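You operate a simulated robot arm through the tools that you are given. There is no shell and no other tool. Be economical: measure what you need, move in short steps, check, and stop when the job is done.

The job below is to be done with a simulated two-armed robot. You get a single attempt, and the scene is never put back.

TASK
Set both rests apart in the white bay, lay the long fairing across them and sand off its primer run.
Fine: carry it in both hands all the way; purple block back where it lay. What is to be rubbed or washed off counts as gone when no trace of it is left.

Only the result counts: the job must be done as asked and must still hold three seconds after the hand-in. Knocking over, shifting, dropping, spilling or breaking anything else fails it.

THE ROBOT
Two 7-joint arms with two-finger grippers on one trunk, on a base that drives. Base frame: it is fixed to the floor where the robot stands at the start and does not move with it; the origin is under the middle of the robot, x ahead of it, y to its left, z up; the surface under the hand at the start is at about z = 780. Lengths are in mm, angles in rad, forces in N, time in s.
The left shoulder is at the start at [24, 217, 1105], the right one opposite. With the tool pointing down near the work surface each hand reaches from about 180 to 760 mm from the robot's upright axis, wherever it stands, measured 20 degrees to its own side. Places, roughly: white bay [600, -200, 800]. Payload 2.2 kg a hand.
The tool frame of a hand sits at the grasp point between the pads (the TCP): z along the fingers, y along the line on which they close. The tips reach 19 mm beyond it. Largest opening 116 mm; the body of the gripper starts 70 mm behind the TCP.
Orientation is that of the tool frame in the base frame, as a unit quaternion [x, y, z, w]. With the fingers straight down and closing along the base's y, the tool's x points along the base's -x, its y along +y and its z along -z.

THE INTERFACE
- The arms move only by the tool drive_tool. It takes "left_deltas", "right_deltas" or both (then of equal length, played together; a hand with none holds still); each is a list of rows, each an object (a shift or turn left out is 0, a gripper value left out holds the last) with "claw": the opening, from 0 (shut) to 1 (fully open); "linear": the shift along the tool's x, y, z in units of 300 mm (1.0 is 300 mm), a list of three; "rot": the turn, a rotation vector about the tool's x, y, z in units of 120 degrees (1.0 is 120 degrees), a list of three. In form: [{"claw": claw, "linear": [tx, ty, tz], "rot": [wx, wy, wz]}, ...]. A call has 1 to 10 rows; each row is the pose to reach, as a shift and turn from the pose commanded when the call began, along the tool's axes at that moment. A call with a number of a shift or a turn outside -1 to 1 is refused whole. Rows are played at 5 a second. More than 50 mm and 0.15 rad between two rows, or a gripper value outside its range, and nothing of the call is played. Where a pose cannot be reached the arm comes as near as it can. A force on the tool above 40 N (or 10 N above the force at the start of the call, whichever is more), or a blocked arm, ends the call early, and 0.2 s more pass. The fingers move at their own pace and stop on an object; they squeeze with about 22 N. The grip force told is the motor's: it shows also when the fingers shut on nothing. Time passes only in rows, and 0.2 s behind the last, so rows that repeat a pose let the fingers close. It gives the time, the measured TCP pose, the force on the tool (base axes), the opening and the grip force at its end, in the units of the frame above (readings bear some noise), with the torque about the TCP (base axes, N m) and any sound that the robot's microphone picked up.
- Cameras (640 x 400 px; columns grow to the right, rows downward): "scene" is now at [129.4, 20.9, 1276.6]; the picture's right is [0.20, -0.98, 0.00], its down [-0.56, -0.12, -0.82] and it looks along [0.80, 0.16, -0.57] (base axes); focal length 214 px, centre (320, 200). "left" rides on the left gripper at [69, 15, -97] in its tool frame; the picture's right is [-0.21, 0.98, 0.00], its down [-0.76, -0.17, -0.63] and it looks along [-0.62, -0.14, 0.77] (tool axes); focal length 251 px, centre (320, 200). "right" rides on the right gripper at [69, -15, -97] in its tool frame; the picture's right is [0.21, 0.98, 0.00], its down [-0.76, 0.17, -0.63] and it looks along [-0.62, 0.14, 0.77] (tool axes); focal length 251 px, centre (320, 200). There is no depth. A picture from a camera that has moved, and an enlarged one, comes with that camera's place and axes in the base frame and with its lens.
- camera(camera): a new picture of that camera. It takes no simulated time.
- raise_lower(by): slides the trunk up (or, below 0, down) by that many mm; the arms and the scene camera ride with it, the base frame stays. It gives what a move gives, with no picture.
- steer(legs): drives the robot by 1 to 6 legs, each [ahead, left, turn to the left] in mm, mm and rad, along the robot's own axes; the way and the turn of a leg run together, so that a leg with both is an arc; at most 1500 mm and 3.142 rad a leg. The arms and the cameras ride along, it lands a little off, and it stops where it bumps. It gives what a move gives.
- aim_head(pan, tilt): turns the head with the scene camera to pan (to the left, within 1.396 rad either way) and tilt (down, from -0.506 to 1.204), counted from straight ahead of the robot. It gives what a move gives.
- close_up(camera, box): a new picture of the part [left, top, right, bottom] of that camera's present view, enlarged. It takes no simulated time.
- hand_in(): hands the job in; it is judged then, once.

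Go step by step. Nothing tells you exact positions but the pictures and the camera data: compare them with the known pose of the tool, close in by small moves and look again before you grip or let go. The budget is 120 turns and 88 pictures, counting those below and the enlarged ones. Unless the task says otherwise, let go and move clear before handing in, and close with one line.

The tools are called after "Call:" as a command line: name --argument value ..., lists and objects as JSON in quotes. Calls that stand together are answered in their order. drive_tool: Moves the arms, as the interface text tells. Its arguments: {"type":"object","properties":{"left_deltas":{"type":"array","items":{"type":"object","properties":{"claw":{"type":"number"},"linear":{"type":"array","items":{"type":"number"}},"rot":{"type":"array","items":{"type":"number"}}}}},"right_deltas":{"type":"array","items":{"type":"object","properties":{"claw":{"type":"number"},"linear":{"type":"array","items":{"type":"number"}},"rot":{"type":"array","items":{"type":"number"}}}}}},"required":[]} The other tools are called the same way: raise_lower (by) slides the trunk up or down; steer (legs) drives the base; aim_head (pan, tilt) turns the head that bears the scene camera; camera (camera) takes a picture; close_up (camera, box) takes an enlarged picture of a part of a camera's view; hand_in () hands the job in.

At the start:

```text
time: 0.0
left_position: [529.8, 386.9, 1105.2]
left_ee_rot: [0.0, 1.0, -0.001, -0.001]
left_ft_force: [-0.1, 0.1, -0.1]
left_torque: [0.01, -0.04, -0.03]
left_width: 115.8
left_finger_force: 0.0
right_position: [465.3, -91.8, 1107.3]
right_ee_rot: [0.0, 1.0, -0.001, 0.0]
right_ft_force: [-0.2, -0.7, -0.8]
right_torque: [0.0, 0.02, 0.02]
right_width: 115.9
right_finger_force: 0.0
trunk travel left (down, up): [-250.0, 240.0]
robot x, y, heading: [-1.0, -0.7, 0.005]
head pan, tilt: [0.202, 0.602]
```

scene: 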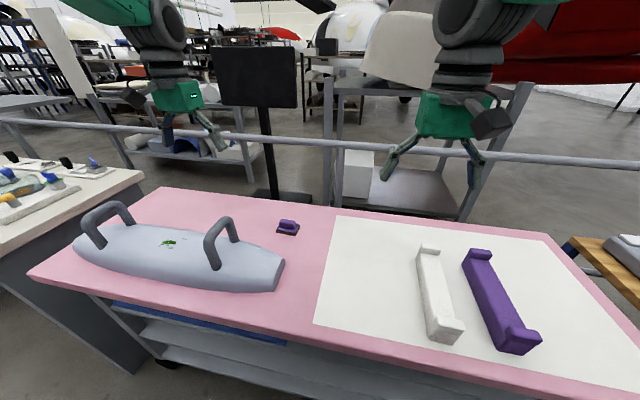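
right: 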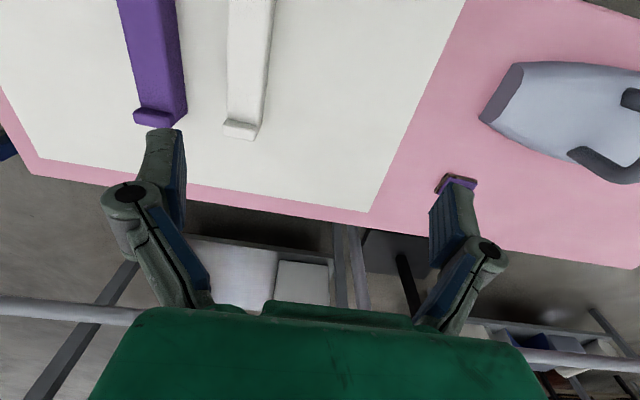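
left: 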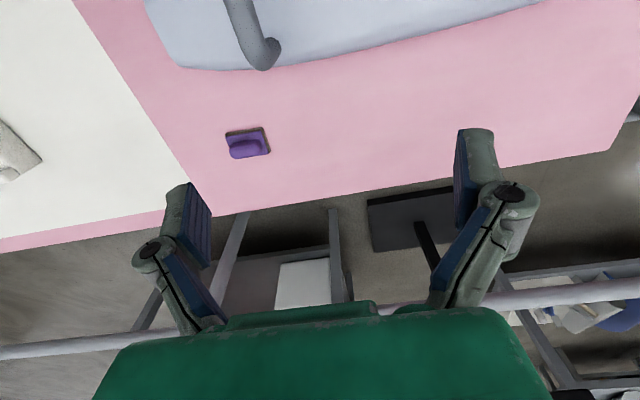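

I see the fairing (with two handles and a green run) at about y 185..830, the purple sanding block near [635, 232], and the two rests in the white bay near y -190 and -315. I'll take enlarged views to measure them better.

Call:
close_up --camera "scene" --box '[380, 220, 580, 370]'

Call:
close_up --camera "scene" --box '[60, 180, 320, 310]'

Call:
aim_head --pan -0.3 --tilt 0.9

Call:
camera --camera "scene"

```text
2.67 times, centred on (480, 295) of scene
camera zoom: at [129.4, 20.9, 1276.6], right [0.2, -0.98, 0.0], down [-0.56, -0.12, -0.82], along [0.8, 0.16, -0.57], focal length 572 px, centre (-107, -53)
```

zoom: 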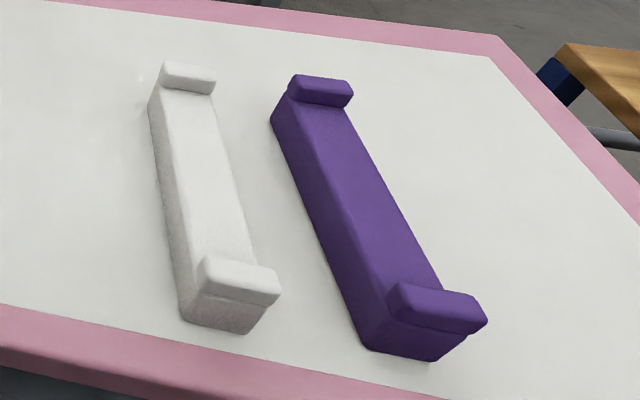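

```text
2.46 times, centred on (190, 245) of scene
camera zoom: at [129.4, 20.9, 1276.6], right [0.2, -0.98, 0.0], down [-0.56, -0.12, -0.82], along [0.8, 0.16, -0.57], focal length 528 px, centre (640, 89)
```

zoom: 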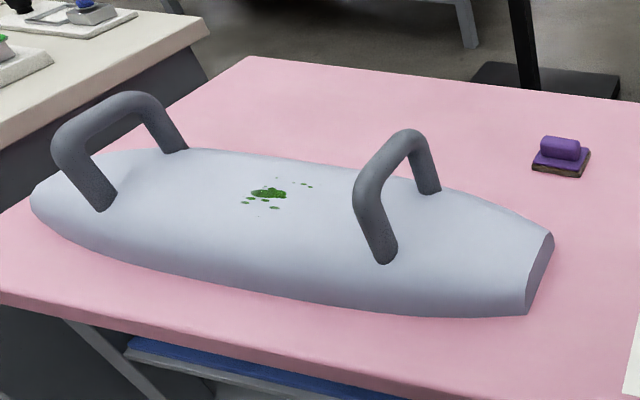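

```text
time: 0.9
left_position: [525.7, 387.3, 1106.4]
left_ee_rot: [0.0, 1.0, 0.001, 0.001]
left_ft_force: [0.0, 0.0, 0.5]
left_torque: [-0.01, 0.0, 0.01]
left_width: 116.3
left_finger_force: 0.1
right_position: [462.2, -91.2, 1108.5]
right_ee_rot: [0.0, 1.0, 0.0, 0.002]
right_ft_force: [-0.1, -0.7, -0.7]
right_torque: [-0.02, -0.03, 0.0]
right_width: 115.8
right_finger_force: 0.0
trunk travel left (down, up): [-250.0, 240.0]
robot x, y, heading: [0.5, -2.1, 0.003]
head pan, tilt: [-0.3, 0.901]
```

```text
82 pictures are left
camera scene: at [115.0, -19.2, 1252.2], right [-0.29, -0.96, 0.0], down [-0.75, 0.23, -0.62], along [0.59, -0.18, -0.79], focal length 214 px, centre (320, 200)
```

scene: 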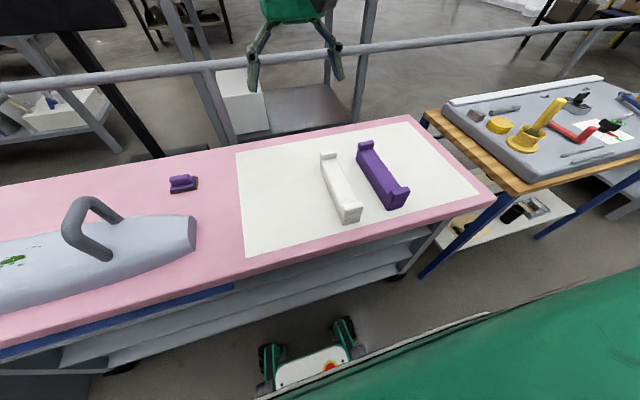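

The rests are about 240 mm long along x and about 55 mm wide, and the bay runs from y≈80 to -600. I'll bring the right hand over the purple rest for a closer look.

Call:
drive_tool --right_deltas '[{"linear": [-0.01, -0.124, 0.082]}, {"linear": [-0.02, -0.249, 0.164]}, {"linear": [-0.03, -0.373, 0.247]}, {"linear": [-0.04, -0.498, 0.329]}, {"linear": [-0.05, -0.622, 0.411]}, {"linear": [-0.06, -0.747, 0.493]}]'

Call:
camera --camera "right"

Call:
camera --camera "scene"

```text
time: 2.3
left_position: [526.3, 386.1, 1106.8]
left_ee_rot: [0.0, 1.0, 0.001, 0.001]
left_ft_force: [-0.5, -0.4, -0.2]
left_torque: [0.0, 0.0, 0.01]
left_width: 115.9
left_finger_force: 0.0
right_position: [483.8, -317.5, 959.0]
right_ee_rot: [0.0, 1.0, 0.001, 0.002]
right_ft_force: [0.6, -0.1, 0.3]
right_torque: [0.02, 0.0, 0.0]
right_width: 115.9
right_finger_force: 0.0
trunk travel left (down, up): [-250.0, 240.0]
robot x, y, heading: [-0.2, 0.1, -0.003]
head pan, tilt: [-0.3, 0.901]
```

```text
81 pictures are left
camera right: at [412.7, -334.5, 1056.5], right [-0.22, 0.98, 0.0], down [0.76, 0.17, 0.63], along [0.62, 0.14, -0.77], focal length 251 px, centre (320, 200)
```

right: 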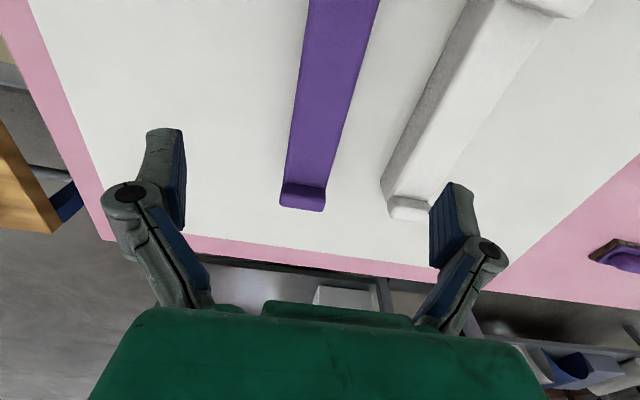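

```text
80 pictures are left
camera scene: at [116.1, -22.6, 1251.9], right [-0.3, -0.96, 0.0], down [-0.75, 0.23, -0.62], along [0.59, -0.18, -0.79], focal length 214 px, centre (320, 200)
```

scene: 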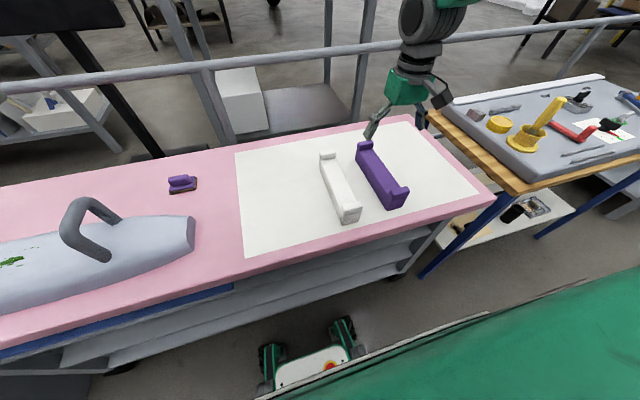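

The purple rest's middle is at about [487, -314], nearly aligned with x, directly under the hand. I'll lower around it and check before gripping.

Call:
drive_tool --right_deltas '[{"linear": [0, 0.006, 0.12], "claw": 1}, {"linear": [0, 0.012, 0.25]}, {"linear": [0, 0.012, 0.38]}, {"linear": [0, 0.012, 0.49]}]'

Call:
camera --camera "right"

Call:
close_up --camera "scene" --box '[300, 100, 460, 240]'

```text
time: 3.3
left_position: [527.3, 386.6, 1105.1]
left_ee_rot: [0.0, 1.0, -0.001, 0.0]
left_ft_force: [0.3, 0.0, -0.8]
left_torque: [0.0, -0.02, 0.0]
left_width: 116.0
left_finger_force: 0.0
right_position: [480.9, -314.3, 811.5]
right_ee_rot: [-0.001, 1.0, 0.001, 0.0]
right_ft_force: [0.2, 0.0, -0.3]
right_torque: [0.02, 0.02, 0.01]
right_width: 115.9
right_finger_force: 0.0
trunk travel left (down, up): [-250.0, 240.0]
robot x, y, heading: [1.1, 2.4, -0.004]
head pan, tilt: [-0.3, 0.901]
```

```text
79 pictures are left
camera right: at [411.7, -329.9, 909.4], right [-0.21, 0.98, 0.0], down [0.76, 0.17, 0.63], along [0.62, 0.14, -0.77], focal length 251 px, centre (320, 200)
```

right: 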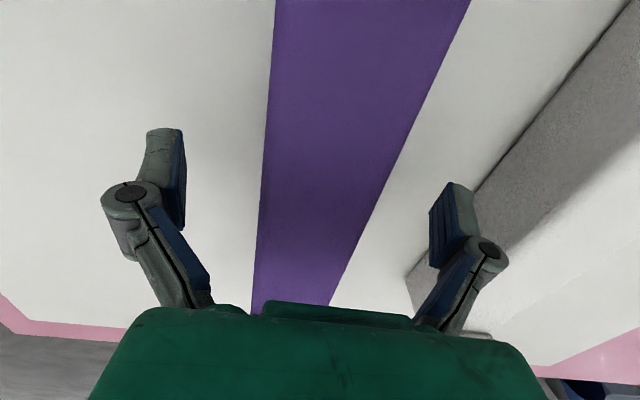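

```text
2.86 times, centred on (380, 170) of scene
camera zoom: at [116.9, -21.2, 1251.9], right [-0.3, -0.96, 0.0], down [-0.75, 0.23, -0.62], along [0.59, -0.18, -0.79], focal length 613 px, centre (149, 286)
```

zoom: 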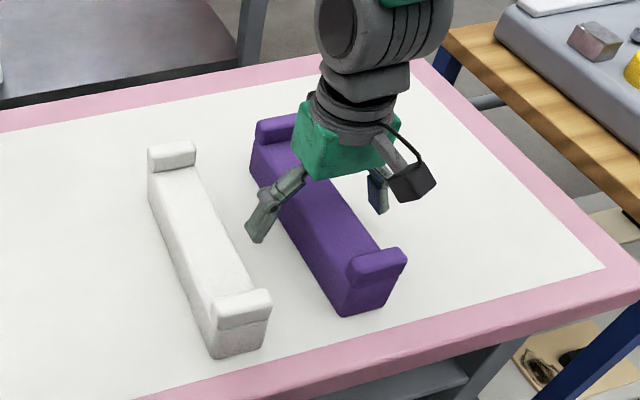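

The fingers straddle the purple rest cleanly. I'll grip and lift it a little.

Call:
drive_tool --right_deltas '[{"claw": 0}, {"claw": 0}, {"claw": 0}, {"linear": [0, 0, -0.06]}, {"linear": [0, 0, -0.12]}]'

Call:
close_up --camera "scene" --box '[300, 100, 460, 240]'

```text
time: 4.5
left_position: [525.7, 387.9, 1106.7]
left_ee_rot: [0.0, 1.0, 0.0, 0.002]
left_ft_force: [-0.3, 0.4, -0.7]
left_torque: [0.02, 0.02, 0.01]
left_width: 115.8
left_finger_force: 0.1
right_position: [479.9, -312.5, 850.2]
right_ee_rot: [0.0, 1.0, 0.0, 0.001]
right_ft_force: [-1.0, 0.6, -1.2]
right_torque: [-0.03, 0.03, 0.03]
right_width: 49.9
right_finger_force: 22.0
trunk travel left (down, up): [-250.0, 240.0]
robot x, y, heading: [3.8, -0.6, -0.002]
head pan, tilt: [-0.3, 0.901]
```

```text
2.86 times, centred on (380, 170) of scene
camera zoom: at [115.1, -20.4, 1252.1], right [-0.3, -0.96, 0.0], down [-0.75, 0.23, -0.62], along [0.59, -0.18, -0.79], focal length 613 px, centre (149, 286)
```

zoom: 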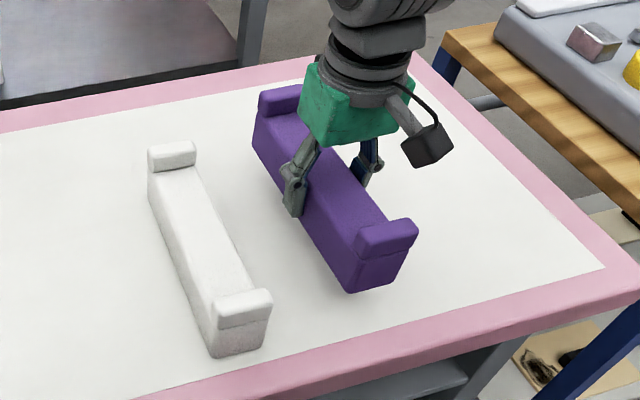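

The purple rest is held. I'll carry it to about [520, -428], lower it and release.

Call:
drive_tool --right_deltas '[{"linear": [-0.044, -0.129, 0]}, {"linear": [-0.088, -0.258, 0]}, {"linear": [-0.133, -0.387, 0]}, {"linear": [-0.133, -0.387, 0]}, {"linear": [-0.133, -0.387, 0.06]}, {"linear": [-0.133, -0.387, 0.1]}, {"linear": [-0.133, -0.387, 0.12]}]'

Call:
close_up --camera "scene" --box '[300, 100, 460, 240]'

```text
time: 6.1
left_position: [527.3, 385.9, 1108.0]
left_ee_rot: [0.0, 1.0, 0.001, 0.0]
left_ft_force: [0.1, -0.2, 0.0]
left_torque: [0.02, 0.01, -0.04]
left_width: 116.0
left_finger_force: 0.0
right_position: [519.1, -429.8, 814.3]
right_ee_rot: [0.0, 1.0, 0.001, 0.0]
right_ft_force: [-1.3, 0.7, 0.7]
right_torque: [-0.03, 0.04, -0.02]
right_width: 49.7
right_finger_force: 21.9
trunk travel left (down, up): [-250.0, 240.0]
robot x, y, heading: [1.6, 1.5, -0.003]
head pan, tilt: [-0.3, 0.901]
```

```text
2.86 times, centred on (380, 170) of scene
camera zoom: at [115.5, -22.3, 1252.1], right [-0.3, -0.96, 0.0], down [-0.75, 0.23, -0.62], along [0.59, -0.18, -0.79], focal length 613 px, centre (149, 286)
```

zoom: 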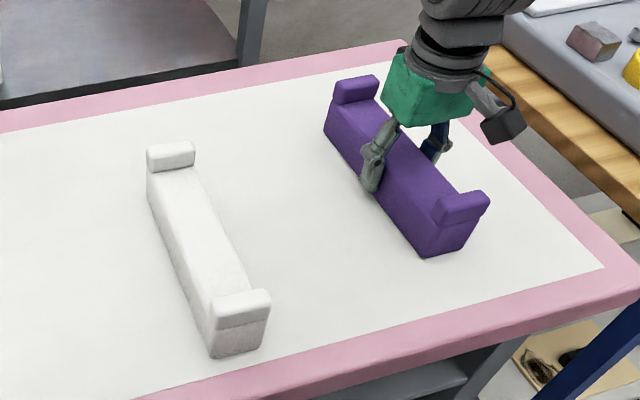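

It is nearly down, with no contact felt yet. I'll ease down a few millimetres until contact.

Call:
drive_tool --right_deltas '[{"linear": [0, 0, 0.005]}, {"linear": [0, 0, 0.01]}]'

```text
time: 6.7
left_position: [524.7, 387.2, 1108.3]
left_ee_rot: [0.0, 1.0, 0.0, 0.002]
left_ft_force: [0.3, 0.2, 0.6]
left_torque: [0.01, 0.01, -0.02]
left_width: 116.5
left_finger_force: 0.1
right_position: [521.1, -429.7, 813.5]
right_ee_rot: [-0.001, 1.0, -0.001, 0.004]
right_ft_force: [-2.2, -7.1, 20.4]
right_torque: [-0.33, 0.34, 0.04]
right_width: 49.6
right_finger_force: 22.5
trunk travel left (down, up): [-250.0, 240.0]
robot x, y, heading: [-3.3, -2.1, -0.0]
head pan, tilt: [-0.3, 0.901]
```

Contact is made. I'll release, rise, and go over to the white rest.

Call:
drive_tool --right_deltas '[{"linear": [0, 0, -0.007]}, {"claw": 1, "linear": [0, 0, -0.007]}, {"linear": [0, 0, -0.007]}, {"linear": [0, 0, -0.14]}, {"linear": [0, 0, -0.28]}, {"linear": [0, 0, -0.44]}]'

Call:
drive_tool --right_deltas '[{"linear": [0.02, 0.16, 0]}, {"linear": [0.06, 0.32, 0]}, {"linear": [0.1, 0.48, 0]}, {"linear": [0.133, 0.64, 0]}, {"linear": [0.133, 0.797, 0]}]'

Call:
camera --camera "right"

Call:
close_up --camera "scene" --box '[300, 100, 460, 240]'

```text
time: 8.1
left_position: [526.0, 386.7, 1107.8]
left_ee_rot: [0.0, 1.0, 0.0, 0.002]
left_ft_force: [0.1, 0.7, 0.4]
left_torque: [0.01, 0.02, 0.0]
left_width: 115.9
left_finger_force: 0.0
right_position: [518.8, -427.3, 945.5]
right_ee_rot: [0.0, 1.0, -0.001, 0.001]
right_ft_force: [-0.6, 0.9, -0.1]
right_torque: [0.01, 0.01, 0.02]
right_width: 116.1
right_finger_force: 0.1
trunk travel left (down, up): [-250.0, 240.0]
robot x, y, heading: [0.9, -1.4, -0.001]
head pan, tilt: [-0.3, 0.901]
```

```text
time: 9.3
left_position: [527.4, 389.2, 1105.4]
left_ee_rot: [0.0, 1.0, -0.001, 0.001]
left_ft_force: [-0.2, 0.0, -0.4]
left_torque: [0.01, 0.01, -0.02]
left_width: 116.2
left_finger_force: 0.0
right_position: [477.8, -187.7, 942.1]
right_ee_rot: [0.0, 1.0, 0.0, 0.001]
right_ft_force: [0.0, 0.6, 0.4]
right_torque: [-0.02, -0.02, 0.0]
right_width: 116.1
right_finger_force: 0.0
trunk travel left (down, up): [-250.0, 240.0]
robot x, y, heading: [-0.3, -0.2, 0.0]
head pan, tilt: [-0.3, 0.901]
```

```text
75 pictures are left
camera right: at [409.4, -203.2, 1039.2], right [-0.21, 0.98, 0.0], down [0.76, 0.17, 0.63], along [0.62, 0.13, -0.77], focal length 251 px, centre (320, 200)
```

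right: 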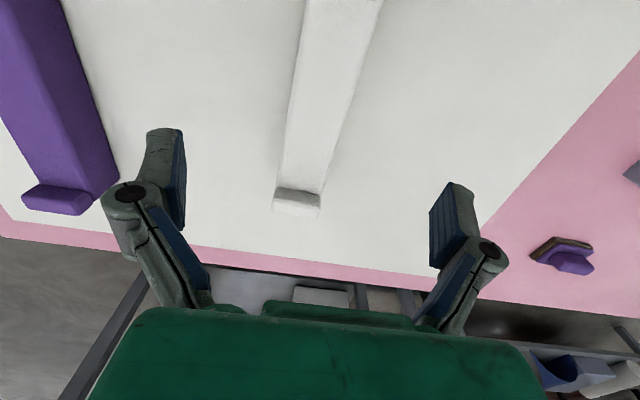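

```text
2.86 times, centred on (380, 170) of scene
camera zoom: at [115.3, -17.7, 1252.1], right [-0.3, -0.96, 0.0], down [-0.75, 0.23, -0.62], along [0.59, -0.19, -0.79], focal length 613 px, centre (149, 286)
```

zoom: 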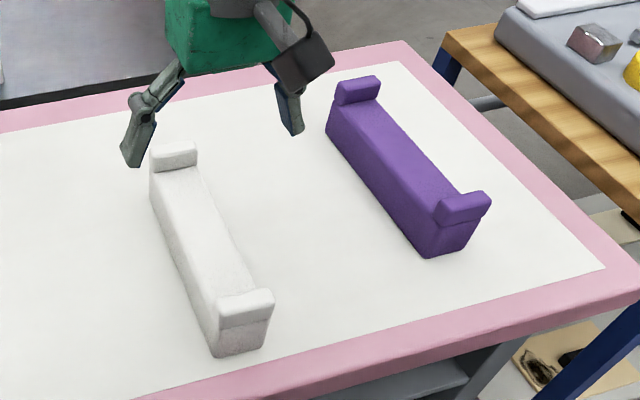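

The white rest's middle is under the hand near [475, -187]. I'll lower, grip and lift it.

Call:
drive_tool --right_deltas '[{"linear": [0.02, 0, 0.12], "claw": 1}, {"linear": [0.02, 0, 0.25]}, {"linear": [0.02, 0, 0.36]}, {"linear": [0.02, 0, 0.432]}, {"linear": [0.02, 0, 0.432]}, {"linear": [0.02, 0, 0.432], "claw": 0}, {"linear": [0.02, 0, 0.432]}, {"linear": [0.02, 0, 0.432]}, {"linear": [0.02, 0, 0.432]}]'

Call:
drive_tool --right_deltas '[{"linear": [0, 0, -0.06]}, {"linear": [0, 0, -0.12]}]'

Call:
close_up --camera "scene" --box '[300, 100, 460, 240]'

```text
time: 11.3
left_position: [526.7, 387.2, 1107.5]
left_ee_rot: [0.0, 1.0, 0.0, 0.0]
left_ft_force: [-0.2, -0.2, 0.6]
left_torque: [0.0, 0.01, -0.01]
left_width: 115.9
left_finger_force: 0.1
right_position: [475.3, -190.7, 813.1]
right_ee_rot: [-0.001, 1.0, 0.0, 0.001]
right_ft_force: [0.2, -0.2, -0.6]
right_torque: [0.03, 0.05, -0.12]
right_width: 49.9
right_finger_force: 22.1
trunk travel left (down, up): [-250.0, 240.0]
robot x, y, heading: [0.5, -1.4, -0.005]
head pan, tilt: [-0.3, 0.901]
```

```text
time: 11.9
left_position: [524.6, 388.0, 1106.9]
left_ee_rot: [0.0, 1.0, -0.001, 0.002]
left_ft_force: [-0.8, 1.1, -0.3]
left_torque: [0.03, 0.0, 0.01]
left_width: 115.9
left_finger_force: 0.0
right_position: [475.1, -188.4, 848.0]
right_ee_rot: [0.0, 1.0, 0.0, 0.001]
right_ft_force: [0.3, -0.1, -1.0]
right_torque: [0.0, 0.04, -0.01]
right_width: 49.6
right_finger_force: 22.1
trunk travel left (down, up): [-250.0, 240.0]
robot x, y, heading: [2.4, 3.8, -0.002]
head pan, tilt: [-0.3, 0.901]
```

```text
2.86 times, centred on (380, 170) of scene
camera zoom: at [115.1, -19.6, 1252.1], right [-0.3, -0.96, 0.0], down [-0.75, 0.23, -0.62], along [0.59, -0.18, -0.79], focal length 613 px, centre (149, 286)
```

zoom: 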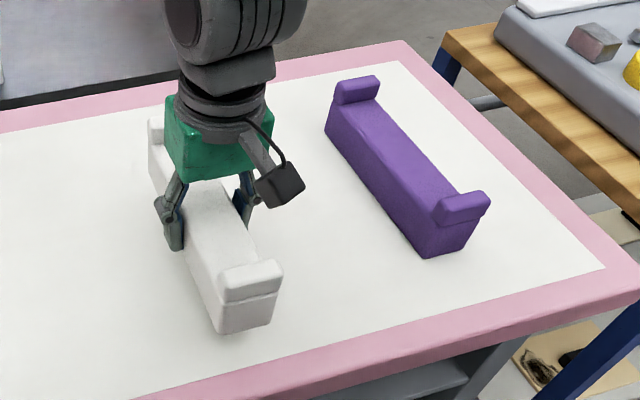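

The white rest is held. I'll carry it to about [525, -100] and set it down.

Call:
drive_tool --right_deltas '[{"linear": [-0.056, 0.1, 0]}, {"linear": [-0.112, 0.2, 0]}, {"linear": [-0.167, 0.293, 0]}, {"linear": [-0.167, 0.293, 0]}, {"linear": [-0.167, 0.293, 0.06]}, {"linear": [-0.167, 0.293, 0.1]}, {"linear": [-0.167, 0.293, 0.112]}, {"linear": [-0.167, 0.293, 0.122]}]'

Call:
close_up --camera "scene" --box '[240, 100, 480, 250]'

```text
time: 13.7
left_position: [526.8, 387.7, 1106.3]
left_ee_rot: [0.0, 1.0, 0.0, 0.001]
left_ft_force: [-0.1, -0.3, 0.0]
left_torque: [0.0, 0.0, 0.0]
left_width: 116.2
left_finger_force: 0.1
right_position: [525.1, -100.5, 812.3]
right_ee_rot: [0.0, 1.0, -0.001, 0.001]
right_ft_force: [-0.2, -0.4, -0.1]
right_torque: [0.01, 0.01, -0.01]
right_width: 49.7
right_finger_force: 21.7
trunk travel left (down, up): [-250.0, 240.0]
robot x, y, heading: [1.4, 3.5, 0.002]
head pan, tilt: [-0.3, 0.901]
```

```text
2.67 times, centred on (360, 175) of scene
camera zoom: at [116.1, -18.8, 1252.0], right [-0.3, -0.96, 0.0], down [-0.75, 0.23, -0.62], along [0.59, -0.18, -0.79], focal length 572 px, centre (213, 267)
```

zoom: 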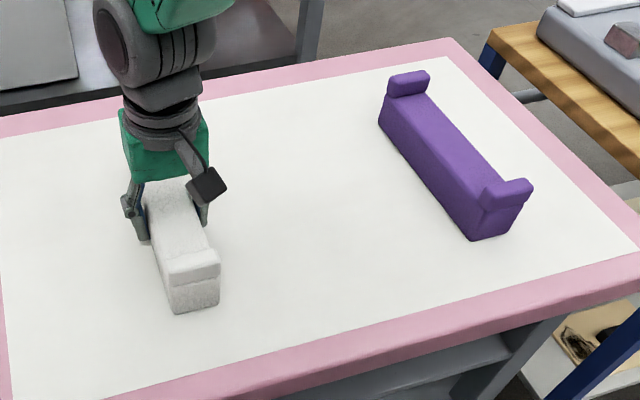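

The rests line up well, with near ends at x≈420. I'll ease the white one down until contact.

Call:
drive_tool --right_deltas '[{"linear": [0, 0, 0.004]}, {"linear": [0, 0, 0.008]}]'

```text
time: 14.3
left_position: [524.4, 387.6, 1107.6]
left_ee_rot: [0.0, 1.0, 0.0, 0.001]
left_ft_force: [0.6, -0.2, -0.6]
left_torque: [0.01, -0.01, 0.02]
left_width: 116.0
left_finger_force: 0.0
right_position: [524.2, -100.7, 812.5]
right_ee_rot: [0.0, 1.0, 0.0, 0.003]
right_ft_force: [-1.5, -1.4, 16.2]
right_torque: [0.39, 0.35, -0.19]
right_width: 49.9
right_finger_force: 22.0
trunk travel left (down, up): [-250.0, 240.0]
robot x, y, heading: [-3.1, -1.9, 0.005]
head pan, tilt: [-0.3, 0.901]
```

Contact is felt. I'll release, rise well clear, and then drive left to centre on the fairing.

Call:
drive_tool --right_deltas '[{"linear": [0, 0, -0.006]}, {"claw": 1, "linear": [0, 0, -0.006]}, {"linear": [0, 0, -0.006]}, {"linear": [0, 0, -0.14]}, {"linear": [0, 0, -0.28]}, {"linear": [0, 0, -0.44]}, {"linear": [0, 0, -0.6]}, {"linear": [0, 0, -0.76]}]'

Call:
camera --camera "scene"

Call:
steer --legs '[[0, 512, 0]]'

Call:
aim_head --pan 0 --tilt 0.9

Call:
camera --camera "scene"

```text
time: 16.1
left_position: [526.4, 387.5, 1106.5]
left_ee_rot: [0.0, 1.0, 0.0, 0.002]
left_ft_force: [-0.9, 0.5, 0.0]
left_torque: [0.0, -0.02, -0.03]
left_width: 116.1
left_finger_force: 0.0
right_position: [524.8, -101.4, 1040.5]
right_ee_rot: [0.0, 1.0, -0.001, 0.0]
right_ft_force: [-0.5, 0.4, 0.4]
right_torque: [0.0, 0.0, -0.02]
right_width: 116.0
right_finger_force: 0.1
trunk travel left (down, up): [-250.0, 240.0]
robot x, y, heading: [3.5, -0.7, -0.003]
head pan, tilt: [-0.3, 0.901]
```

```text
71 pictures are left
camera scene: at [114.3, -19.0, 1252.2], right [-0.3, -0.96, 0.0], down [-0.75, 0.23, -0.62], along [0.59, -0.18, -0.79], focal length 214 px, centre (320, 200)
```

scene: 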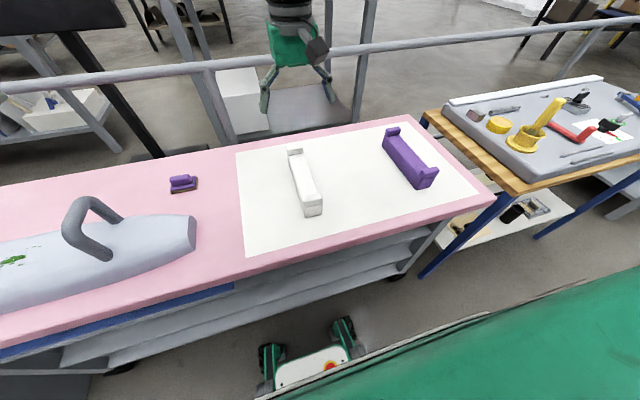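

```text
time: 19.1
left_position: [524.9, 888.0, 1110.7]
left_ee_rot: [0.0, 1.0, 0.006, 0.001]
left_ft_force: [0.2, -0.1, -0.4]
left_torque: [0.02, -0.02, 0.0]
left_width: 116.2
left_finger_force: 0.0
right_position: [525.6, 399.3, 1037.4]
right_ee_rot: [0.0, 1.0, 0.005, 0.001]
right_ft_force: [0.3, -0.5, 0.0]
right_torque: [0.02, -0.03, 0.0]
right_width: 115.9
right_finger_force: 0.0
trunk travel left (down, up): [-250.0, 240.0]
robot x, y, heading: [-4.6, 511.7, -0.0]
head pan, tilt: [-0.3, 0.901]
```

```text
time: 19.9
left_position: [522.1, 888.3, 1111.7]
left_ee_rot: [0.001, 1.0, 0.004, 0.003]
left_ft_force: [0.7, 0.4, 0.0]
left_torque: [-0.03, -0.01, -0.03]
left_width: 115.8
left_finger_force: 0.0
right_position: [521.6, 400.1, 1040.5]
right_ee_rot: [0.0, 1.0, 0.003, 0.003]
right_ft_force: [-0.4, 0.4, 0.0]
right_torque: [0.05, -0.02, 0.02]
right_width: 115.8
right_finger_force: 0.1
trunk travel left (down, up): [-250.0, 240.0]
robot x, y, heading: [1.8, 511.4, -0.0]
head pan, tilt: [0.0, 0.901]
```

```text
70 pictures are left
camera scene: at [117.9, 502.5, 1252.1], right [0.0, -1.0, -0.01], down [-0.79, 0.0, -0.62], along [0.62, 0.0, -0.79], focal length 214 px, centre (320, 200)
```

scene: 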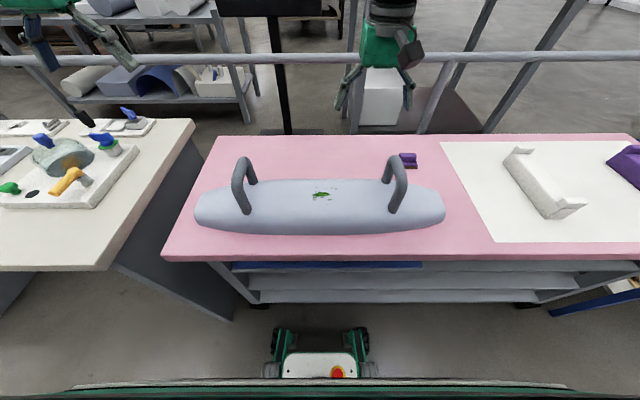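

I'm centred in front of the fairing; its handles are near y≈677 and y≈329, x≈455. I'll move the hands above the handles and look.

Call:
drive_tool --left_deltas '[{"linear": [0.045, -0.139, 0.048]}, {"linear": [0.089, -0.277, 0.096]}, {"linear": [0.134, -0.416, 0.144]}, {"linear": [0.178, -0.555, 0.192]}, {"linear": [0.223, -0.693, 0.24]}]' --right_deltas '[{"linear": [0.045, -0.047, 0]}, {"linear": [0.089, -0.093, 0]}, {"linear": [0.134, -0.14, 0]}, {"linear": [0.178, -0.186, 0]}, {"linear": [0.223, -0.233, 0]}]'

Call:
camera --camera "left"

Call:
camera --camera "right"

Call:
close_up --camera "scene" --box '[180, 100, 460, 275]'

```text
time: 21.1
left_position: [454.5, 697.0, 1035.4]
left_ee_rot: [-0.001, 1.0, -0.001, 0.003]
left_ft_force: [-0.3, 0.0, 1.1]
left_torque: [0.0, -0.03, 0.0]
left_width: 116.2
left_finger_force: 0.1
right_position: [455.1, 344.7, 1040.1]
right_ee_rot: [-0.001, 1.0, -0.001, 0.003]
right_ft_force: [-0.2, 0.0, -1.0]
right_torque: [0.01, -0.02, 0.01]
right_width: 116.1
right_finger_force: 0.1
trunk travel left (down, up): [-250.0, 240.0]
robot x, y, heading: [0.7, 513.4, 0.001]
head pan, tilt: [0.0, 0.901]
```

```text
69 pictures are left
camera left: at [385.9, 712.5, 1131.3], right [0.21, 0.98, 0.0], down [0.75, -0.16, 0.64], along [0.62, -0.14, -0.77], focal length 251 px, centre (320, 200)
```

left: 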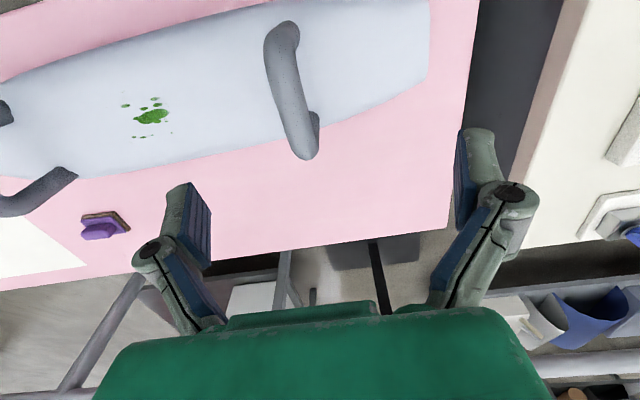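

```text
68 pictures are left
camera right: at [384.2, 328.8, 1137.0], right [-0.22, 0.98, -0.01], down [0.75, 0.17, 0.64], along [0.62, 0.13, -0.77], focal length 251 px, centre (320, 200)
```

right: 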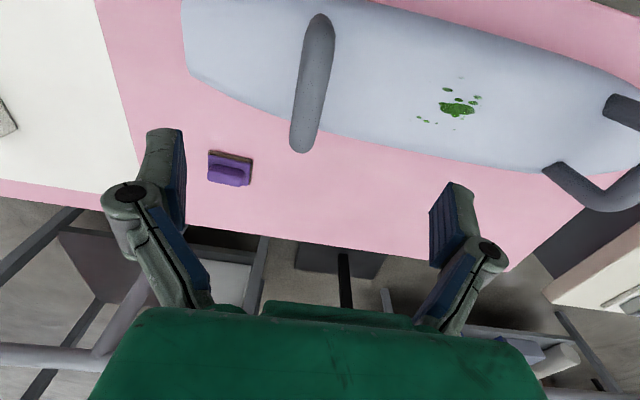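

```text
2.29 times, centred on (320, 188) of scene
camera zoom: at [116.9, 519.0, 1252.2], right [0.0, -1.0, 0.0], down [-0.79, 0.0, -0.62], along [0.62, 0.0, -0.79], focal length 490 px, centre (320, 229)
```

zoom: 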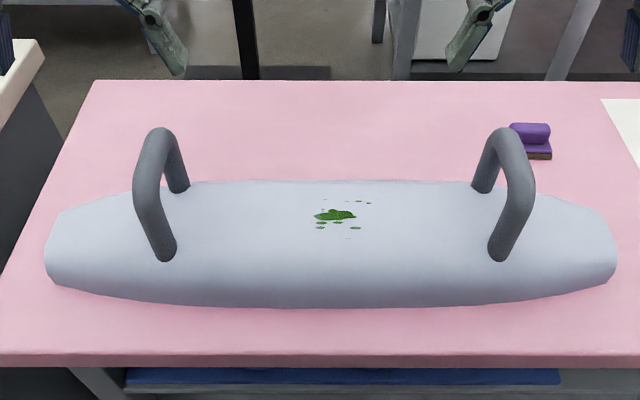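

The handle bars run along x (about 400..497) at y≈677 and y≈333, with tops near z≈920. I'll lower both hands around them with the fingers open.

Call:
drive_tool --left_deltas '[{"claw": 1, "linear": [0.01, -0.067, 0.1]}, {"linear": [0.02, -0.067, 0.2]}, {"linear": [0.02, -0.067, 0.3]}, {"linear": [0.02, -0.067, 0.41]}]' --right_deltas '[{"claw": 1, "linear": [0.01, -0.04, 0.1]}, {"linear": [0.02, -0.04, 0.2]}, {"linear": [0.02, -0.04, 0.3]}, {"linear": [0.02, -0.04, 0.427]}]'

Call:
camera --camera "left"

Call:
camera --camera "right"

Call:
close_up --camera "scene" --box '[180, 100, 460, 275]'

```text
time: 22.1
left_position: [451.8, 676.6, 911.1]
left_ee_rot: [0.0, 1.0, -0.001, 0.001]
left_ft_force: [0.0, 0.7, -0.4]
left_torque: [-0.03, 0.0, 0.0]
left_width: 115.7
left_finger_force: 0.0
right_position: [451.6, 333.5, 911.1]
right_ee_rot: [0.0, 1.0, -0.001, 0.002]
right_ft_force: [-0.2, 0.4, 0.8]
right_torque: [-0.03, 0.02, -0.03]
right_width: 115.7
right_finger_force: 0.1
trunk travel left (down, up): [-250.0, 240.0]
robot x, y, heading: [-3.3, 512.3, 0.003]
head pan, tilt: [0.0, 0.901]
```

```text
66 pictures are left
camera left: at [383.4, 692.2, 1007.6], right [0.21, 0.98, 0.0], down [0.76, -0.16, 0.63], along [0.62, -0.14, -0.77], focal length 251 px, centre (320, 200)
```

left: 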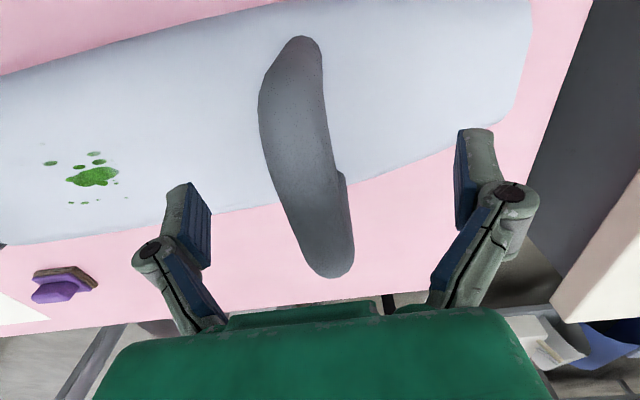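

```text
65 pictures are left
camera right: at [381.9, 317.2, 1006.4], right [-0.22, 0.98, 0.0], down [0.75, 0.17, 0.63], along [0.62, 0.13, -0.77], focal length 251 px, centre (320, 200)
```

right: 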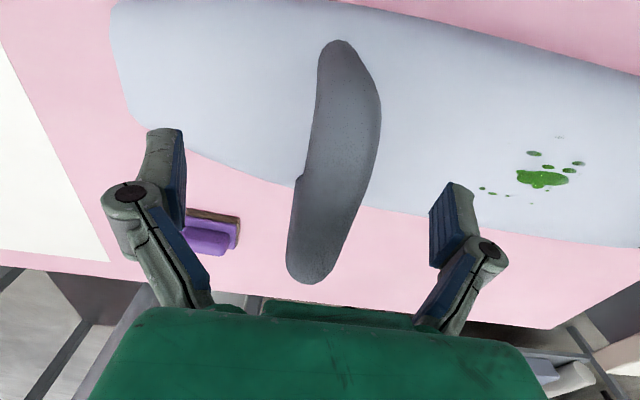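

```text
2.29 times, centred on (320, 188) of scene
camera zoom: at [121.0, 518.9, 1251.7], right [0.0, -1.0, 0.0], down [-0.79, 0.0, -0.62], along [0.62, 0.0, -0.79], focal length 490 px, centre (320, 229)
```

zoom: 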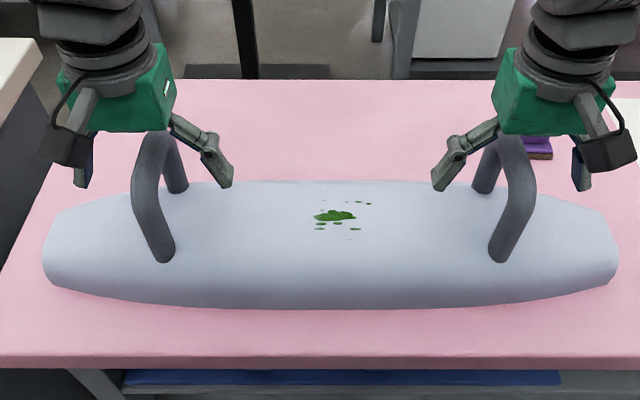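

Both hands straddle the bars at their middles. I'll close both grippers.

Call:
drive_tool --left_deltas '[{"claw": 0}, {"claw": 0}, {"claw": 0}, {"claw": 0}]' --right_deltas '[{"claw": 0}, {"claw": 0}, {"claw": 0}, {"claw": 0}]'

Call:
close_up --camera "scene" --box '[180, 100, 460, 275]'

```text
time: 23.1
left_position: [450.6, 671.1, 913.3]
left_ee_rot: [0.001, 1.0, -0.001, 0.002]
left_ft_force: [0.2, -26.1, 0.0]
left_torque: [0.44, 0.02, 0.25]
left_width: 8.2
left_finger_force: 21.6
right_position: [448.8, 330.5, 910.3]
right_ee_rot: [-0.001, 1.0, 0.002, 0.003]
right_ft_force: [-1.4, 25.9, 0.0]
right_torque: [-0.37, 0.0, 0.25]
right_width: 6.0
right_finger_force: 21.5
trunk travel left (down, up): [-250.0, 240.0]
robot x, y, heading: [2.1, 511.1, 0.002]
head pan, tilt: [0.0, 0.901]
```

```text
2.29 times, centred on (320, 188) of scene
camera zoom: at [119.2, 514.2, 1251.9], right [0.0, -1.0, 0.0], down [-0.79, 0.0, -0.62], along [0.62, 0.0, -0.79], focal length 490 px, centre (320, 229)
```

zoom: 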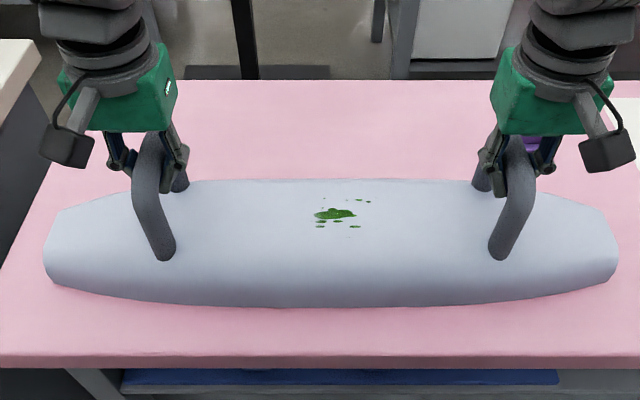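

The openings of 6–8 mm are narrower than the bars look. I'll check from the wrist cameras.

Call:
camera --camera "left"

Call:
close_up --camera "scene" --box '[370, 120, 450, 220]'

Call:
close_up --camera "scene" --box '[190, 120, 270, 220]'

```text
62 pictures are left
camera left: at [381.9, 687.1, 1009.2], right [0.22, 0.98, 0.0], down [0.75, -0.17, 0.64], along [0.62, -0.14, -0.77], focal length 251 px, centre (320, 200)
```

left: 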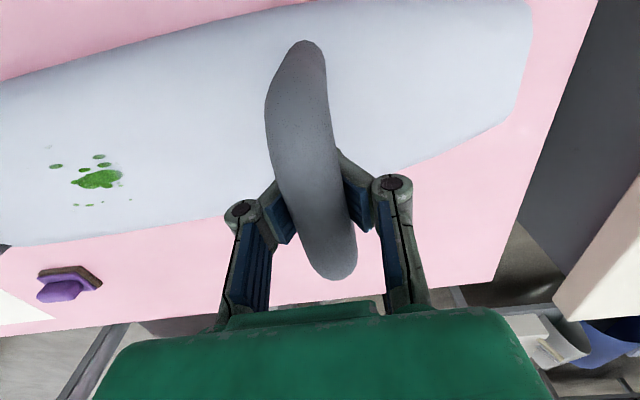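

```text
4.00 times, centred on (410, 170) of scene
camera zoom: at [119.2, 514.2, 1251.9], right [0.0, -1.0, 0.0], down [-0.79, 0.0, -0.62], along [0.62, 0.0, -0.79], focal length 858 px, centre (-40, 320)
```

zoom: 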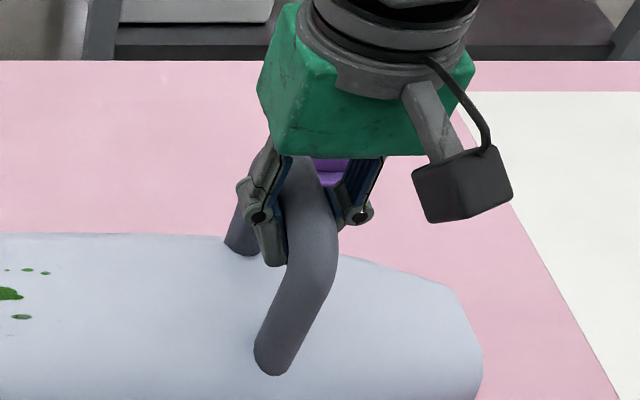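

```text
4.00 times, centred on (230, 170) of scene
camera zoom: at [119.2, 514.2, 1251.9], right [0.0, -1.0, 0.0], down [-0.79, 0.0, -0.62], along [0.62, 0.0, -0.79], focal length 858 px, centre (680, 320)
```

zoom: 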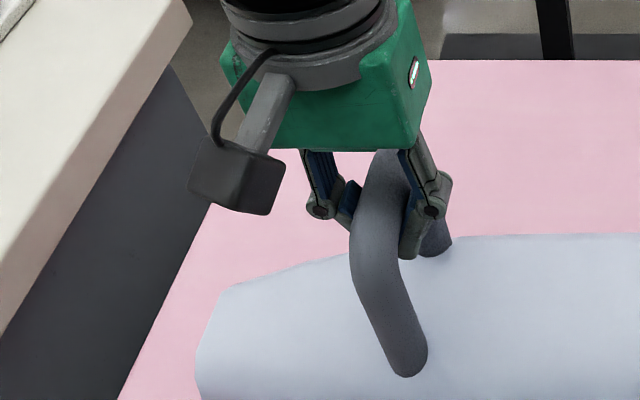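

The bars sit about 18 mm higher than the TCPs, so the fingers closed under them. I'll open, raise 18 mm and close again.

Call:
drive_tool --left_deltas '[{"claw": 1}, {"claw": 1}, {"claw": 1}, {"linear": [0, -0.003, -0.06]}, {"linear": [0, -0.003, -0.06], "claw": 0}, {"linear": [0, -0.003, -0.06]}, {"linear": [0, -0.003, -0.06]}, {"linear": [0, -0.003, -0.06]}]' --right_deltas '[{"claw": 1}, {"claw": 1}, {"claw": 1}, {"linear": [0, 0.003, -0.06]}, {"linear": [0, 0.003, -0.06], "claw": 0}, {"linear": [0, 0.003, -0.06]}, {"linear": [0, 0.003, -0.06]}, {"linear": [0, 0.003, -0.06]}]'

Call:
camera --camera "left"

Call:
camera --camera "right"

```text
time: 24.9
left_position: [450.9, 669.1, 932.0]
left_ee_rot: [0.0, 1.0, 0.0, 0.003]
left_ft_force: [-0.4, -11.4, 2.4]
left_torque: [-0.08, 0.13, 0.2]
left_width: 18.0
left_finger_force: 22.2
right_position: [448.9, 329.3, 930.0]
right_ee_rot: [-0.001, 1.0, 0.001, 0.003]
right_ft_force: [-1.8, 11.1, 1.6]
right_torque: [0.03, 0.12, 0.1]
right_width: 16.3
right_finger_force: 22.3
trunk travel left (down, up): [-250.0, 240.0]
robot x, y, heading: [-0.7, 512.4, 0.004]
head pan, tilt: [0.0, 0.901]
```

```text
59 pictures are left
camera left: at [380.9, 685.7, 1027.5], right [0.21, 0.98, 0.0], down [0.75, -0.17, 0.64], along [0.62, -0.14, -0.77], focal length 251 px, centre (320, 200)
```

left: 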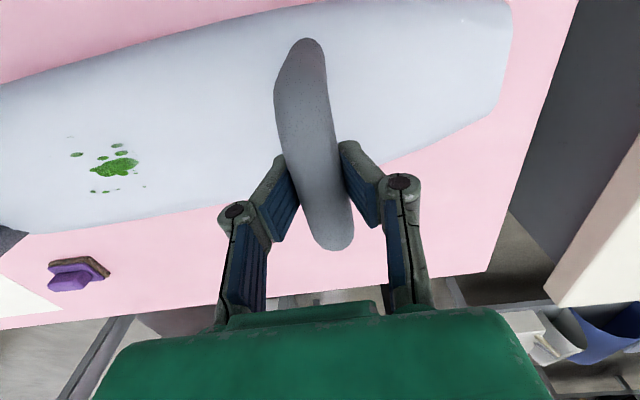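

```text
58 pictures are left
camera right: at [379.3, 313.5, 1025.7], right [-0.22, 0.98, 0.0], down [0.75, 0.17, 0.64], along [0.62, 0.14, -0.77], focal length 251 px, centre (320, 200)
```

right: 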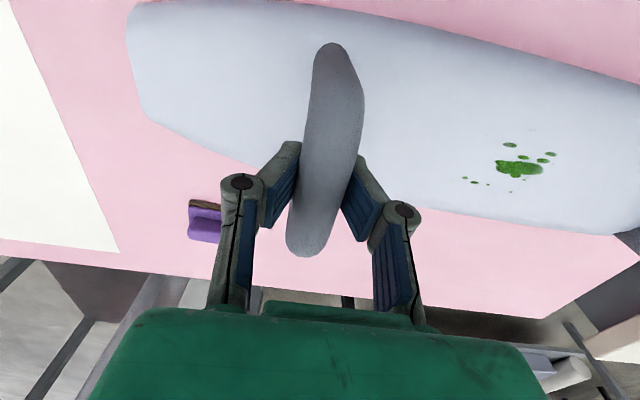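

The grip is better but the opening (16–18 mm) is still below the bar's width, so I'm still low. I'll raise another 12 mm, bring the hands 3 mm closer together, and regrip.

Call:
drive_tool --left_deltas '[{"claw": 1}, {"claw": 1}, {"claw": 1}, {"linear": [0, -0.006, -0.04]}, {"linear": [0, -0.006, -0.04], "claw": 0}, {"linear": [0, -0.006, -0.04]}, {"linear": [0, -0.006, -0.04]}, {"linear": [0, -0.006, -0.04]}]' --right_deltas '[{"claw": 1}, {"claw": 1}, {"claw": 1}, {"linear": [0, 0.006, -0.04]}, {"linear": [0, 0.006, -0.04], "claw": 0}, {"linear": [0, 0.006, -0.04]}, {"linear": [0, 0.006, -0.04]}, {"linear": [0, 0.006, -0.04]}]'

Call:
camera --camera "left"

Call:
close_up --camera "scene" --box '[370, 120, 450, 220]'

```text
time: 26.7
left_position: [449.5, 669.9, 941.9]
left_ee_rot: [-0.002, 1.0, 0.003, 0.003]
left_ft_force: [0.0, 19.0, 4.6]
left_torque: [0.26, 0.14, 0.33]
left_width: 24.5
left_finger_force: 22.2
right_position: [448.5, 330.6, 940.5]
right_ee_rot: [0.0, 1.0, 0.0, 0.003]
right_ft_force: [-1.3, -18.0, 2.3]
right_torque: [-0.3, 0.19, 0.19]
right_width: 22.9
right_finger_force: 21.9
trunk travel left (down, up): [-250.0, 240.0]
robot x, y, heading: [-0.8, 513.3, 0.001]
head pan, tilt: [0.0, 0.901]
```

```text
57 pictures are left
camera left: at [380.8, 685.3, 1039.3], right [0.21, 0.98, 0.0], down [0.75, -0.17, 0.64], along [0.62, -0.13, -0.77], focal length 251 px, centre (320, 200)
```

left: 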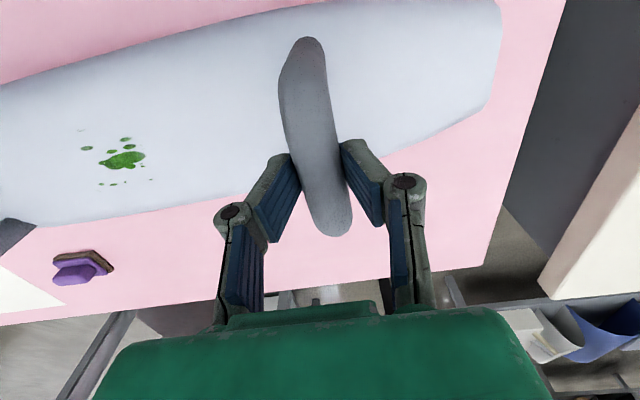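

```text
4.00 times, centred on (410, 170) of scene
camera zoom: at [117.0, 513.2, 1252.3], right [0.0, -1.0, 0.0], down [-0.79, 0.0, -0.62], along [0.62, 0.0, -0.79], focal length 858 px, centre (-40, 320)
```

zoom: 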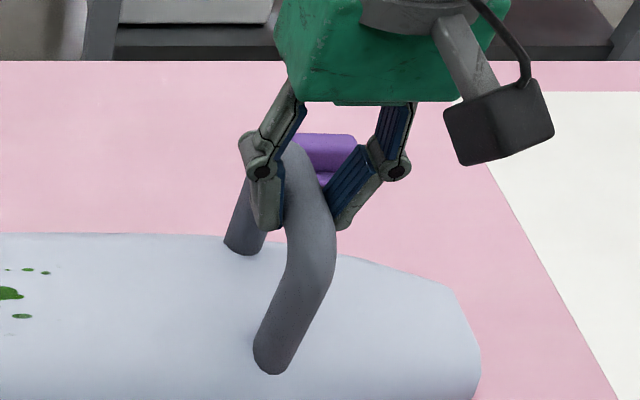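

Openings now match the bar diameter (~24 mm). I'll relieve the side load by 1 mm per hand and lift 20 mm as a test.

Call:
drive_tool --left_deltas '[{"linear": [0, 0.0035, 0]}, {"linear": [0, 0.0035, -0.02]}, {"linear": [0, 0.0035, -0.04]}, {"linear": [0, 0.0035, -0.067]}]' --right_deltas '[{"linear": [0, -0.0035, 0]}, {"linear": [0, -0.0035, -0.02]}, {"linear": [0, -0.0035, -0.04]}, {"linear": [0, -0.0035, -0.067]}]'

Call:
camera --camera "scene"

```text
time: 27.7
left_position: [451.1, 670.0, 961.7]
left_ee_rot: [0.001, 1.0, 0.001, 0.001]
left_ft_force: [1.8, 12.2, -3.8]
left_torque: [0.16, -0.21, 0.51]
left_width: 24.4
left_finger_force: 21.5
right_position: [450.0, 329.5, 961.4]
right_ee_rot: [0.0, 1.0, 0.001, 0.003]
right_ft_force: [-2.8, -12.5, -4.2]
right_torque: [-0.2, 0.24, 0.33]
right_width: 23.0
right_finger_force: 22.8
trunk travel left (down, up): [-250.0, 240.0]
robot x, y, heading: [-0.8, 509.3, -0.003]
head pan, tilt: [0.0, 0.901]
```

```text
55 pictures are left
camera scene: at [118.8, 513.2, 1252.0], right [0.0, -1.0, 0.0], down [-0.79, 0.0, -0.62], along [0.62, 0.0, -0.79], focal length 214 px, centre (320, 200)
```

scene: 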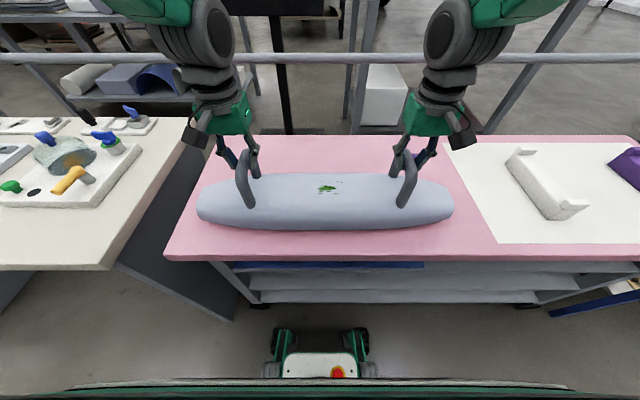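

The fairing is up and light (≈0.8 kg). I'll lift another 120 mm and take a measuring look at the rests.

Call:
drive_tool --left_deltas '[{"linear": [0, 0.003, -0.1]}, {"linear": [0, 0.003, -0.2]}, {"linear": [0, 0.003, -0.3]}, {"linear": [0, 0.003, -0.4]}]' --right_deltas '[{"linear": [0, -0.003, -0.1]}, {"linear": [0, -0.003, -0.2]}, {"linear": [0, -0.003, -0.3]}, {"linear": [0, -0.003, -0.4]}]'

Call:
steer --legs '[[0, -400, 0]]'

Call:
aim_head --pan -0.6 --tilt 0.8

Call:
camera --camera "scene"

```text
time: 28.7
left_position: [447.3, 669.8, 1084.4]
left_ee_rot: [0.0, 1.0, 0.0, 0.003]
left_ft_force: [2.6, -7.2, -3.7]
left_torque: [-0.13, -0.12, 0.59]
left_width: 24.3
left_finger_force: 22.4
right_position: [448.5, 330.2, 1083.2]
right_ee_rot: [-0.001, 1.0, 0.001, 0.003]
right_ft_force: [-2.7, 6.8, -3.8]
right_torque: [0.11, 0.13, 0.53]
right_width: 22.9
right_finger_force: 22.3
trunk travel left (down, up): [-250.0, 240.0]
robot x, y, heading: [1.2, 513.3, 0.002]
head pan, tilt: [0.0, 0.901]
```

```text
time: 31.2
left_position: [450.6, 273.0, 1083.2]
left_ee_rot: [0.001, 1.0, 0.0, 0.002]
left_ft_force: [0.8, -26.1, -3.9]
left_torque: [-0.43, 0.15, 0.25]
left_width: 24.3
left_finger_force: 21.3
right_position: [449.3, -69.3, 1082.9]
right_ee_rot: [0.0, 1.0, 0.001, 0.003]
right_ft_force: [-1.8, 25.6, -3.4]
right_torque: [0.33, -0.09, 0.25]
right_width: 23.5
right_finger_force: 21.9
trunk travel left (down, up): [-250.0, 240.0]
robot x, y, heading: [-2.7, 115.8, 0.001]
head pan, tilt: [0.0, 0.901]
```

```text
time: 32.2
left_position: [447.4, 269.5, 1085.4]
left_ee_rot: [0.0, 1.0, -0.001, 0.003]
left_ft_force: [2.7, -2.5, -3.9]
left_torque: [-0.05, 0.03, 0.55]
left_width: 24.3
left_finger_force: 21.9
right_position: [447.4, -71.4, 1082.1]
right_ee_rot: [0.0, 1.0, 0.002, 0.003]
right_ft_force: [-2.5, 2.5, -4.9]
right_torque: [0.05, 0.04, 0.3]
right_width: 23.3
right_finger_force: 22.1
trunk travel left (down, up): [-250.0, 240.0]
robot x, y, heading: [0.7, 117.8, -0.001]
head pan, tilt: [-0.6, 0.799]
```

```text
54 pictures are left
camera scene: at [109.5, 67.9, 1259.9], right [-0.57, -0.82, 0.0], down [-0.59, 0.41, -0.69], along [0.57, -0.39, -0.72], focal length 214 px, centre (320, 200)
```

scene: 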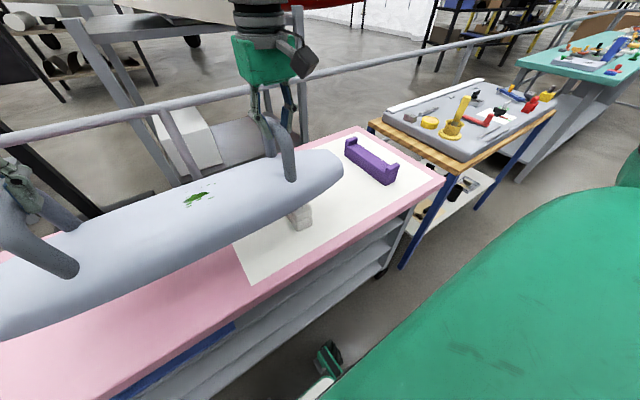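

The fairing hangs steady between the hands. I'll enlarge the purple rest to measure its ends.

Call:
close_up --camera "scene" --box '[330, 125, 410, 195]'

```text
5.71 times, centred on (370, 160) of scene
camera zoom: at [109.5, 67.9, 1259.9], right [-0.57, -0.82, 0.0], down [-0.59, 0.41, -0.69], along [0.57, -0.39, -0.72], focal length 1226 px, centre (34, 429)
```

zoom: 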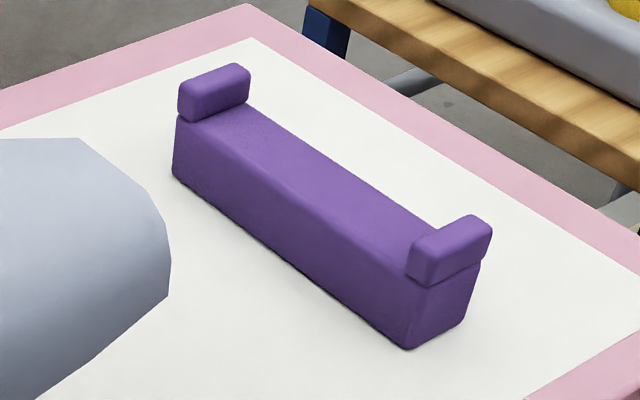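

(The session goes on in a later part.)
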